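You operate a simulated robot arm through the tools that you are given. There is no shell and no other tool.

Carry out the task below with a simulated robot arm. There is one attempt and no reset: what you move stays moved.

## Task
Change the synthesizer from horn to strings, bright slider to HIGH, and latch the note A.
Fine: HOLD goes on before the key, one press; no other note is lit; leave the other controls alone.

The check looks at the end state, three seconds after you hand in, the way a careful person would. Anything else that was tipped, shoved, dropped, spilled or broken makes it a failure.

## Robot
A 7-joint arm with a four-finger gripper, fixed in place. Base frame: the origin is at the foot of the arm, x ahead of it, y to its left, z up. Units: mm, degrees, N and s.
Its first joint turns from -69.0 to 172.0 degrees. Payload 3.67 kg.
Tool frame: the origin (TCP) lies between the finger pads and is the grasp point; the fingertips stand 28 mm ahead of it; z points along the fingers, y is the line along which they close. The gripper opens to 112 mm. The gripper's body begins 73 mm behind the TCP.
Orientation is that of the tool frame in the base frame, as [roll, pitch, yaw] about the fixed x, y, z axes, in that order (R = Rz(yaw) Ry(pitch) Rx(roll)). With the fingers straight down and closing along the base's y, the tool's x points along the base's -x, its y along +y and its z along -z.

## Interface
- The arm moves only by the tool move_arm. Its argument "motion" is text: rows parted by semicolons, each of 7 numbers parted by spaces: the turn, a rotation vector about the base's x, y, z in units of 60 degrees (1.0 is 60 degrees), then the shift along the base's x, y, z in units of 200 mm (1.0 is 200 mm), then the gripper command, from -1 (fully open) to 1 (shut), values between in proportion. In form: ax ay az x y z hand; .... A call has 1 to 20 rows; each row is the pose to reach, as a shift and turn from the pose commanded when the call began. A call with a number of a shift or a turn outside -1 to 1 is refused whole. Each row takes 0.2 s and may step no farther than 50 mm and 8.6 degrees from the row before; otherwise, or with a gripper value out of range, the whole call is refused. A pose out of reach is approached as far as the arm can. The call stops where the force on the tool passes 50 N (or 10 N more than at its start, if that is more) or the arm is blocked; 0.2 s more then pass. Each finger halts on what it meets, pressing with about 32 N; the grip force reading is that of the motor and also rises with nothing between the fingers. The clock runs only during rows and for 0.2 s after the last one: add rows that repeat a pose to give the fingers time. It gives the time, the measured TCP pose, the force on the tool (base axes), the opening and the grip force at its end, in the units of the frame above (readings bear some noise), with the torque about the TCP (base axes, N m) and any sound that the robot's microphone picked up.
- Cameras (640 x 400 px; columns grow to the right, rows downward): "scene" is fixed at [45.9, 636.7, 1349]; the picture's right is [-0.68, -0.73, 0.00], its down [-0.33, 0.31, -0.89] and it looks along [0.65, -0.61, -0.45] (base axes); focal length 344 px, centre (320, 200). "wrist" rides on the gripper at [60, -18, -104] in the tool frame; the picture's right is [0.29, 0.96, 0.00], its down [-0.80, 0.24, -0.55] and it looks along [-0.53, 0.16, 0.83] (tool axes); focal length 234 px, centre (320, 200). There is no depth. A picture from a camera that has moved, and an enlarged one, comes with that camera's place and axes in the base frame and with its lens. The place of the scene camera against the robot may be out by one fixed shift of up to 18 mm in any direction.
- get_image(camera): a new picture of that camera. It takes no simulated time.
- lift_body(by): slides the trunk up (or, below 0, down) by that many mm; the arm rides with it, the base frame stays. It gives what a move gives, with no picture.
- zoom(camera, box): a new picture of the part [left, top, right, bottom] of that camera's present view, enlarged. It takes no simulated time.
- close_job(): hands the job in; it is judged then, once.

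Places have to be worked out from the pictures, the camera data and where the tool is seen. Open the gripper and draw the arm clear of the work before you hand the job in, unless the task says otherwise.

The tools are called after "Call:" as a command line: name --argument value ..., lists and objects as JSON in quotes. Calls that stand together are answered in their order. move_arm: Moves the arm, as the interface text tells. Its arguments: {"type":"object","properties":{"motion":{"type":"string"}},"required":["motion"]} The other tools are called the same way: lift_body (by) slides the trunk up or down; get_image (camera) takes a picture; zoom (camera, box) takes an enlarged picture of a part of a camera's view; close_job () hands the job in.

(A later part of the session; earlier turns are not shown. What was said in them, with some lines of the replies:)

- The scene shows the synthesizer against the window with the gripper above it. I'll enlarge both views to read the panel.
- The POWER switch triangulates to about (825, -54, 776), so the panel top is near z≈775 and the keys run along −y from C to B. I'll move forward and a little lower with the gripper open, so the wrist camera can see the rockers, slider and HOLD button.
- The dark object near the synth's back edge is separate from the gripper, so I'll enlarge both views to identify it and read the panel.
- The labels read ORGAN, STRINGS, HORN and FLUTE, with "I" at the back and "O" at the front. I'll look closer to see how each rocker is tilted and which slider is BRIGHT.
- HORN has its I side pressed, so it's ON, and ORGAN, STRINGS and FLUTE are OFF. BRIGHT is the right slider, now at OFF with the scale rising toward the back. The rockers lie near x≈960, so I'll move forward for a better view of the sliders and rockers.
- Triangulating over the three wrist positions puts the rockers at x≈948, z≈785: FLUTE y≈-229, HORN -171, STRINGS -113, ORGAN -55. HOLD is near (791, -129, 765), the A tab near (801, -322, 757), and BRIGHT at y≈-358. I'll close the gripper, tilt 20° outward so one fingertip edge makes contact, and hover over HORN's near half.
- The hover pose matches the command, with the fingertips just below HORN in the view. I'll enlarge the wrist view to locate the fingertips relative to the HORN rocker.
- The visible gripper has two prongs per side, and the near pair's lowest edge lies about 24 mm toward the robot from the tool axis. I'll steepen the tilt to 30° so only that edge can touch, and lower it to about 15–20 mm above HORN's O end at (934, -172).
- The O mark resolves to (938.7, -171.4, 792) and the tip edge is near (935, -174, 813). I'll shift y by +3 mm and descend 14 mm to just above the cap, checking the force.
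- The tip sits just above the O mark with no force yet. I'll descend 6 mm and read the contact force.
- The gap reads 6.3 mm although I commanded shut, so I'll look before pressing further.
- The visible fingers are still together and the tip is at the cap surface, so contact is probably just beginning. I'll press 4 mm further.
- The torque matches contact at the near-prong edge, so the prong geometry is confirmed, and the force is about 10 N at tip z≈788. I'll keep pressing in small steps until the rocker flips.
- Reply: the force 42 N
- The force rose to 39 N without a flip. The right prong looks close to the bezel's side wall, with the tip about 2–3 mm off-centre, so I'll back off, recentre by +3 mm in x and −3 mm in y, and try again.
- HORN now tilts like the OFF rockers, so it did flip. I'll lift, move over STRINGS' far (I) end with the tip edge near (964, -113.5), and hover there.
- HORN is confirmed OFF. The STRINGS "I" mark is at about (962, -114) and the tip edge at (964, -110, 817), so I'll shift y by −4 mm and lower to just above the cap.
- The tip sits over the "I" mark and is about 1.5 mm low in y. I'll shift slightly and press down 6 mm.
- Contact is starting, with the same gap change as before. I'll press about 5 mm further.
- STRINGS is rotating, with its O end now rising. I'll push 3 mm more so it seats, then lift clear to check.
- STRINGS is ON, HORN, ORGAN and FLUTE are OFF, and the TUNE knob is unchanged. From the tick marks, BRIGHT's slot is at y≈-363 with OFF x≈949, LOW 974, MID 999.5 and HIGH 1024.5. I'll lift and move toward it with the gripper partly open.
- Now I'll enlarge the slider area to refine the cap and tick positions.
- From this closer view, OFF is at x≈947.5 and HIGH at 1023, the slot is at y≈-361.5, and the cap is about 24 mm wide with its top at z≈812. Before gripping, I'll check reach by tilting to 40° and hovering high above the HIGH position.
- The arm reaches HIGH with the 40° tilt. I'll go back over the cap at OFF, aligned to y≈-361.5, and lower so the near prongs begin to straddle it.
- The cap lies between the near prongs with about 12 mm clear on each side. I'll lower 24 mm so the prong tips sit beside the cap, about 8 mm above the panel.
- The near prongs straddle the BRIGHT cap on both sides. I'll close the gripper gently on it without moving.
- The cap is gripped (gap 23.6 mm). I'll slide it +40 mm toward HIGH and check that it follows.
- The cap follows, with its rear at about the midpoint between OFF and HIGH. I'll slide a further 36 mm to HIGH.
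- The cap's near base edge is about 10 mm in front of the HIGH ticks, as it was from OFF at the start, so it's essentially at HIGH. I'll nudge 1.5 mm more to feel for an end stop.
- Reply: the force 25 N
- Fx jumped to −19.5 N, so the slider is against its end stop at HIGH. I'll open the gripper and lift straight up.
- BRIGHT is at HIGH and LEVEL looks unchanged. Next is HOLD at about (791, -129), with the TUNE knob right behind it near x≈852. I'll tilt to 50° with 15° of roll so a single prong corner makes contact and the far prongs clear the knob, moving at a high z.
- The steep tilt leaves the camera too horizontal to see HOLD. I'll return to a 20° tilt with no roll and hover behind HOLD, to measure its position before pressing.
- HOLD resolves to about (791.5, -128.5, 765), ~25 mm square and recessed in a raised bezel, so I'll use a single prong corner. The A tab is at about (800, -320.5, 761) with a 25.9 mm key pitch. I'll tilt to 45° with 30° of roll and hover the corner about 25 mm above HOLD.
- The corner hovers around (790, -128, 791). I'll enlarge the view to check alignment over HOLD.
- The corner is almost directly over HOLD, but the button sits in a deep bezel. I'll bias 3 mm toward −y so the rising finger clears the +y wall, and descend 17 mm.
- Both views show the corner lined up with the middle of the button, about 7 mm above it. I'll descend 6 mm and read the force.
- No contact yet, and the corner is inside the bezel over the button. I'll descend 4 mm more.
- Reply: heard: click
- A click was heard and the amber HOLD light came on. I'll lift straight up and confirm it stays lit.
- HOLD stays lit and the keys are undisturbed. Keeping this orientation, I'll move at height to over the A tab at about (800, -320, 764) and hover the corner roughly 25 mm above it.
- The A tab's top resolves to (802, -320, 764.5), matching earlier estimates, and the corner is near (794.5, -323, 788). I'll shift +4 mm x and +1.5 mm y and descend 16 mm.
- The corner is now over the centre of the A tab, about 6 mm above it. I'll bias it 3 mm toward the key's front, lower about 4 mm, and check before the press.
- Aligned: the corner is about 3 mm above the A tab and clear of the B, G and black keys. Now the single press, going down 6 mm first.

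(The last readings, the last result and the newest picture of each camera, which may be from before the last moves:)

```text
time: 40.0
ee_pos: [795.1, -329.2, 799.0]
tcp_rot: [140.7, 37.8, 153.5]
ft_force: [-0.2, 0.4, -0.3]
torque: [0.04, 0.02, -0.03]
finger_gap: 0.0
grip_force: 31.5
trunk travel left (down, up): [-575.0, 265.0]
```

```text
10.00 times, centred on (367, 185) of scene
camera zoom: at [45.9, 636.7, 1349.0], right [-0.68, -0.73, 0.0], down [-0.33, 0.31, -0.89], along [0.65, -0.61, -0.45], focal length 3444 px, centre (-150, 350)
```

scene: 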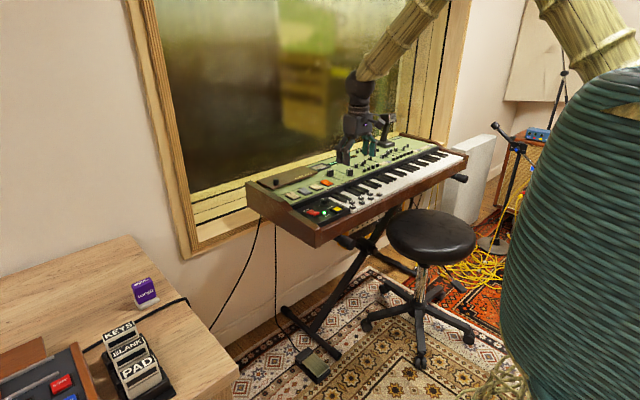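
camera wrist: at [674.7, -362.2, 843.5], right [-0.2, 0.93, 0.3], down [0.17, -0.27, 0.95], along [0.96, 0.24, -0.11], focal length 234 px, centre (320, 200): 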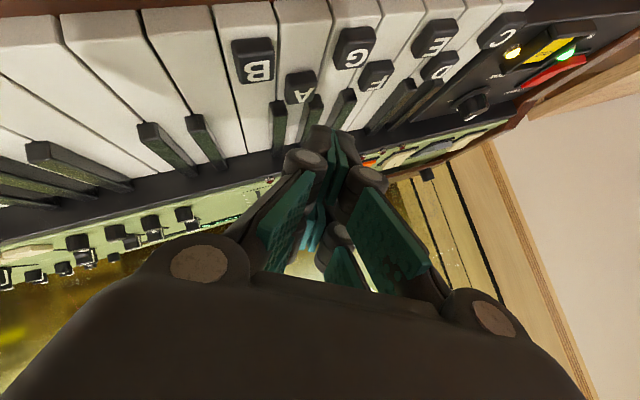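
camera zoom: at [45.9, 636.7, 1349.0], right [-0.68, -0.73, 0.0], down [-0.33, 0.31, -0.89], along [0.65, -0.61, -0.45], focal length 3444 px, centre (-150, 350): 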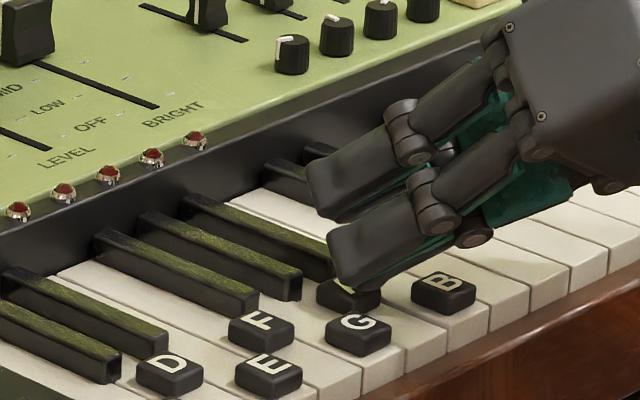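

No force yet, and none of the LEDs (A is second from the right) is lit. I'll continue 3 mm down.

Call:
move_arm --motion "0 0 0 0 0 -0.008 1; 0 0 0 0 0 -0.016 1; 0 0 0 0 0 -0.016 1"

Call:
zoom --camera "scene" --box '[335, 165, 399, 205]'

Call:
zoom --camera "wrist" --box '[220, 60, 420, 185]'

```text
time: 40.8
ee_pos: [793.9, -329.4, 796.5]
tcp_rot: [140.8, 37.7, 153.4]
ft_force: [0.2, 0.1, 1.1]
torque: [-0.02, 0.0, 0.04]
finger_gap: 0.0
grip_force: 32.0
trunk travel left (down, up): [-575.0, 265.0]
```

```text
10.00 times, centred on (367, 185) of scene
camera zoom: at [45.9, 636.7, 1349.0], right [-0.68, -0.73, 0.0], down [-0.33, 0.31, -0.89], along [0.65, -0.61, -0.45], focal length 3444 px, centre (-150, 350)
```

zoom: 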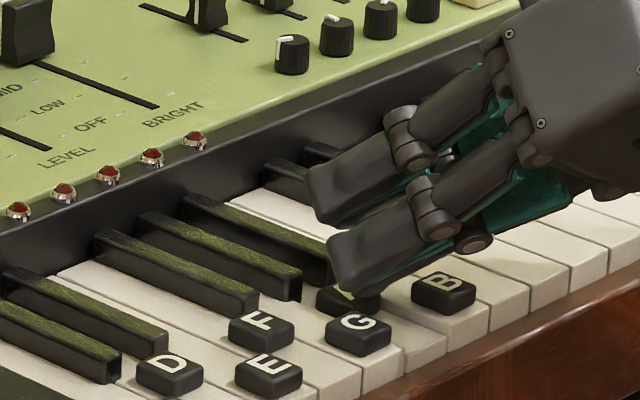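

```text
3.20 times, centred on (320, 122) of wrist
camera zoom: at [678.8, -360.8, 814.1], right [-0.2, 0.93, 0.3], down [0.17, -0.27, 0.95], along [0.96, 0.24, -0.11], focal length 749 px, centre (320, 448)
```

zoom: 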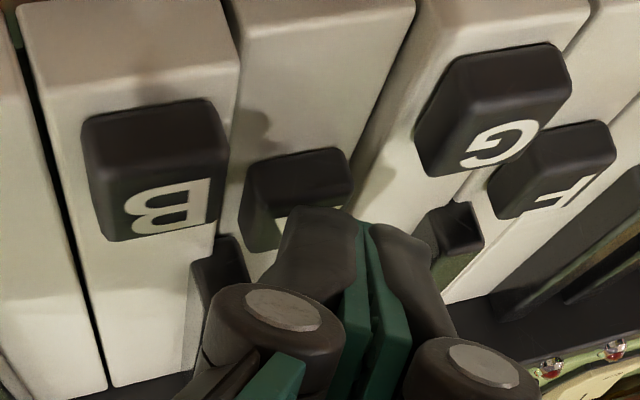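

The A tab now moves with the tip while B and G stay put, so the key is going down under about 1 N. I'll continue 3 mm further in the same press.

Call:
move_arm --motion "0 0 0 0 0 -0.008 1; 0 0 0 0 0 -0.016 1; 0 0 0 0 0 -0.016 1"

Call:
zoom --camera "scene" --box '[335, 165, 399, 205]'

Call:
zoom --camera "wrist" --box '[220, 60, 420, 185]'

```text
time: 41.6
ee_pos: [795.1, -329.0, 794.2]
tcp_rot: [140.6, 37.9, 153.4]
ft_force: [-0.3, -0.2, 0.6]
torque: [0.02, 0.04, 0.0]
finger_gap: 0.0
grip_force: 32.1
trunk travel left (down, up): [-575.0, 265.0]
heard: click
```

```text
10.00 times, centred on (367, 185) of scene
camera zoom: at [45.9, 636.7, 1349.0], right [-0.68, -0.73, 0.0], down [-0.33, 0.31, -0.89], along [0.65, -0.61, -0.45], focal length 3444 px, centre (-150, 350)
```

zoom: 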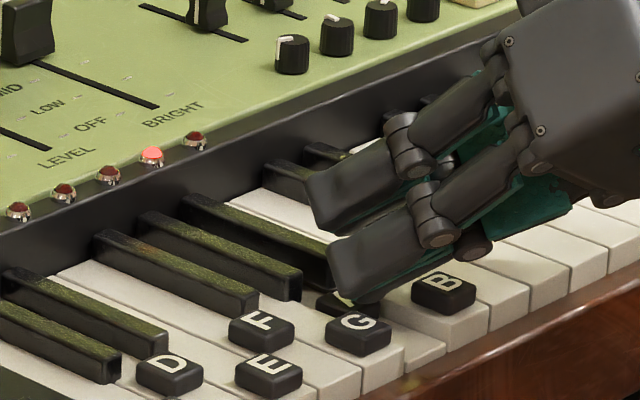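

```text
3.20 times, centred on (320, 122) of wrist
camera zoom: at [678.9, -361.2, 811.0], right [-0.2, 0.93, 0.3], down [0.17, -0.27, 0.95], along [0.96, 0.24, -0.1], focal length 749 px, centre (320, 448)
```

zoom: 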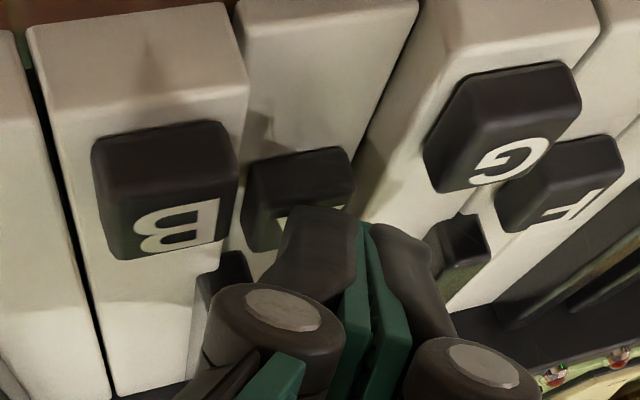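

There was a click and the A LED, second from the right, is lit. I'll lift straight up and verify it stays latched.

Call:
move_arm --motion "0 0 0 0 0 0.03 1; 0 0 0 0 0 0.1 1; 0 0 0 0 0 0.25 1; 0 0 0 0 0 0.45 1; 0 0 0 -0.15 0 0.6 1; 0 0 0 -0.3 0 0.7 1; 0 0 0 -0.3 0 0.7 1"

Call:
zoom --camera "scene" --box '[290, 150, 402, 220]'

Call:
zoom --camera "scene" --box '[325, 165, 373, 195]'

Call:
get_image --camera "scene"

```text
time: 43.2
ee_pos: [733.5, -330.2, 932.2]
tcp_rot: [140.8, 37.7, 153.5]
ft_force: [0.2, -0.6, 0.0]
torque: [-0.04, 0.02, 0.02]
finger_gap: 0.2
grip_force: 32.2
trunk travel left (down, up): [-575.0, 265.0]
```

```text
5.71 times, centred on (346, 185) of scene
camera zoom: at [45.9, 636.7, 1349.0], right [-0.68, -0.73, 0.0], down [-0.33, 0.31, -0.89], along [0.65, -0.61, -0.45], focal length 1968 px, centre (171, 286)
```

zoom: 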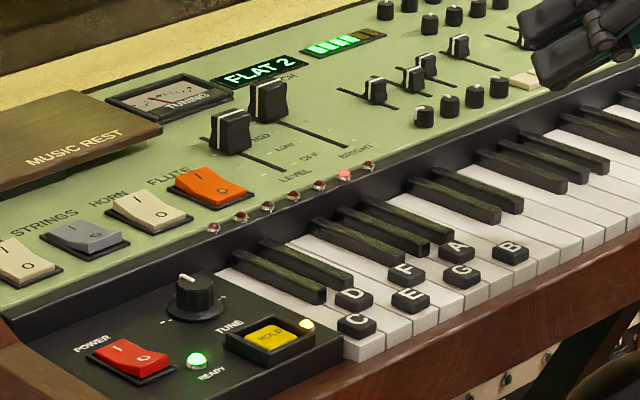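

```text
13.33 times, centred on (349, 180) of scene
camera zoom: at [45.9, 636.7, 1349.0], right [-0.68, -0.73, 0.0], down [-0.33, 0.31, -0.89], along [0.65, -0.61, -0.45], focal length 4592 px, centre (-67, 467)
```

zoom: 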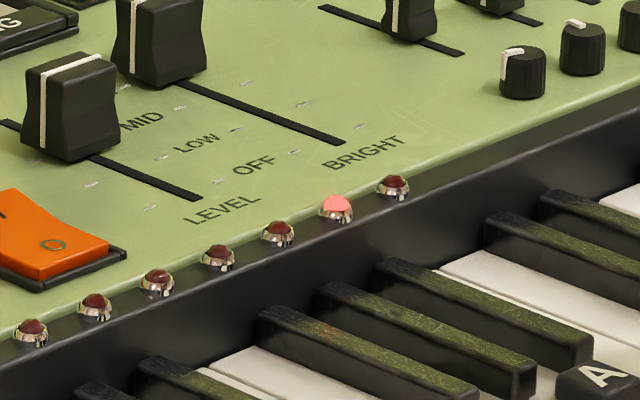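

```text
taken
```

scene: 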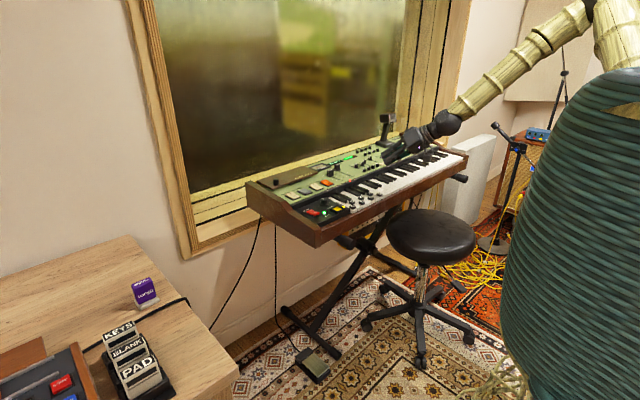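

Exactly one LED is lit, the sixth (A), and HOLD and READY are on. STRINGS is on, HORN off, BRIGHT is at HIGH, and LEVEL and TUNE are unchanged. I'll now retreat up and back, straighten the tool and open the gripper well clear.

Call:
move_arm --motion "-0.0592 0.0916 0.0245 -0.06 0.05 0.08 1; -0.1185 0.1831 0.0491 -0.12 0.1 0.16 1; -0.1777 0.2747 0.0736 -0.18 0.15 0.24 1; -0.237 0.3663 0.0982 -0.24 0.2 0.32 1; -0.2962 0.4578 0.1227 -0.3 0.25 0.4 1; -0.3554 0.5494 0.1472 -0.36 0.3 0.48 0.5; -0.4147 0.6409 0.1718 -0.42 0.35 0.56 0; -0.4739 0.7325 0.1963 -0.5 0.4 0.62 -0.5; -0.4739 0.7325 0.1963 -0.5 0.4 0.62 -1; -0.4739 0.7325 0.1963 -0.5 0.4 0.62 -1; -0.4739 0.7325 0.1963 -0.5 0.4 0.62 -1"

Call:
get_image --camera "wrist"

Call:
zoom --camera "scene" --box '[270, 130, 478, 260]'

Call:
zoom --camera "scene" --box '[280, 155, 376, 215]'

```text
time: 45.6
ee_pos: [635.6, -252.0, 1056.0]
tcp_rot: [180.0, 0.0, 179.9]
ft_force: [-0.4, 0.8, -0.3]
torque: [-0.02, 0.02, 0.01]
finger_gap: 112.1
grip_force: 0.1
trunk travel left (down, up): [-575.0, 265.0]
```

```text
taken
camera wrist: at [576.5, -269.5, 1160.1], right [-0.29, 0.96, 0.0], down [0.8, 0.24, 0.55], along [0.53, 0.16, -0.83], focal length 234 px, centre (320, 200)
```

wrist: 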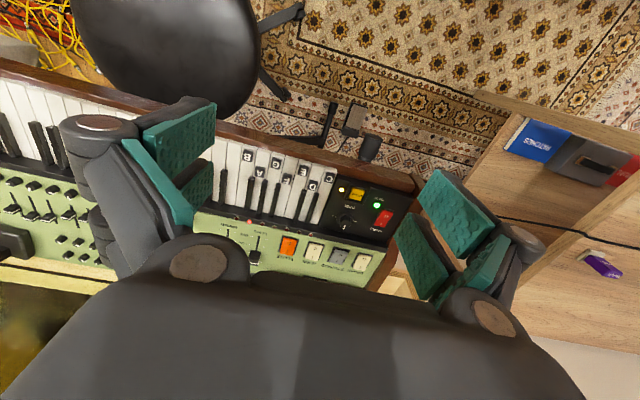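

```text
3.08 times, centred on (374, 195) of scene
camera zoom: at [45.9, 636.7, 1349.0], right [-0.68, -0.73, 0.0], down [-0.33, 0.31, -0.89], along [0.65, -0.61, -0.45], focal length 1060 px, centre (154, 215)
```

zoom: 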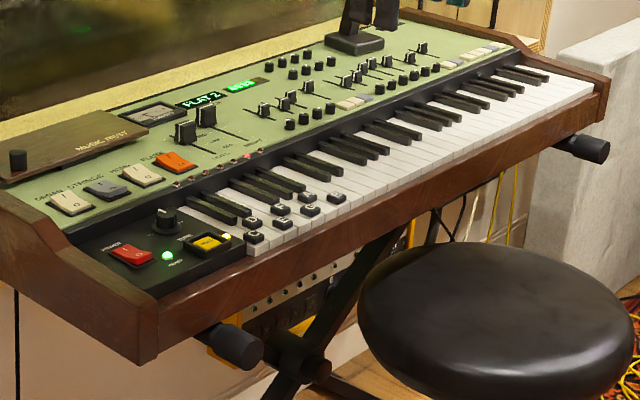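

```text
6.67 times, centred on (328, 185) of scene
camera zoom: at [45.9, 636.7, 1349.0], right [-0.68, -0.73, 0.0], down [-0.33, 0.31, -0.89], along [0.65, -0.61, -0.45], focal length 2296 px, centre (267, 300)
```

zoom: 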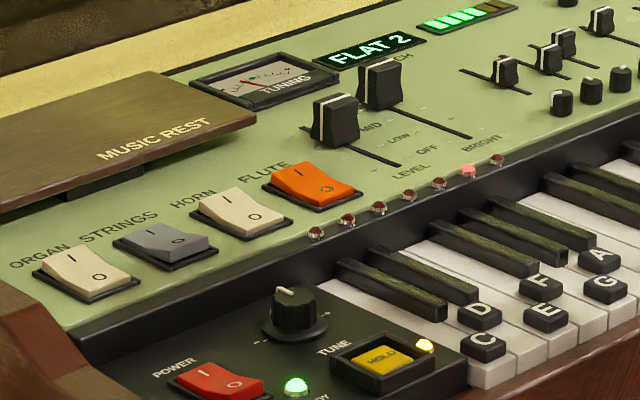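

The arm is clear with the gripper open. STRINGS is on with HORN, ORGAN and FLUTE off, BRIGHT is at HIGH, HOLD is lit, and only the A LED is lit; TUNE, LEVEL and POWER are as they were. I'm handing in the job.

Call:
close_job

```text
The job is handed in.
```

The synthesizer is now on strings with the bright slider at HIGH and the note A latched, and I've handed the job in.

- **Voice:** I switched HORN off and STRINGS on. ORGAN and FLUTE are still off.
- **Bright slider:** it is pushed up to its end stop, level with the HIGH marks.
- **Hold and note:** I pressed HOLD first and its light stayed on. Then I pressed A once, and A is the only note light lit.
- **Other controls:** TUNE, LEVEL and POWER look the same in the final pictures as at the start, and nothing looks moved or knocked over.

HORN needed two passes. The first push reached about 39 N with no flip visible, and when I lifted off to realign, it had already switched. I released the slider and drew the arm well clear, with the gripper open, before handing in.
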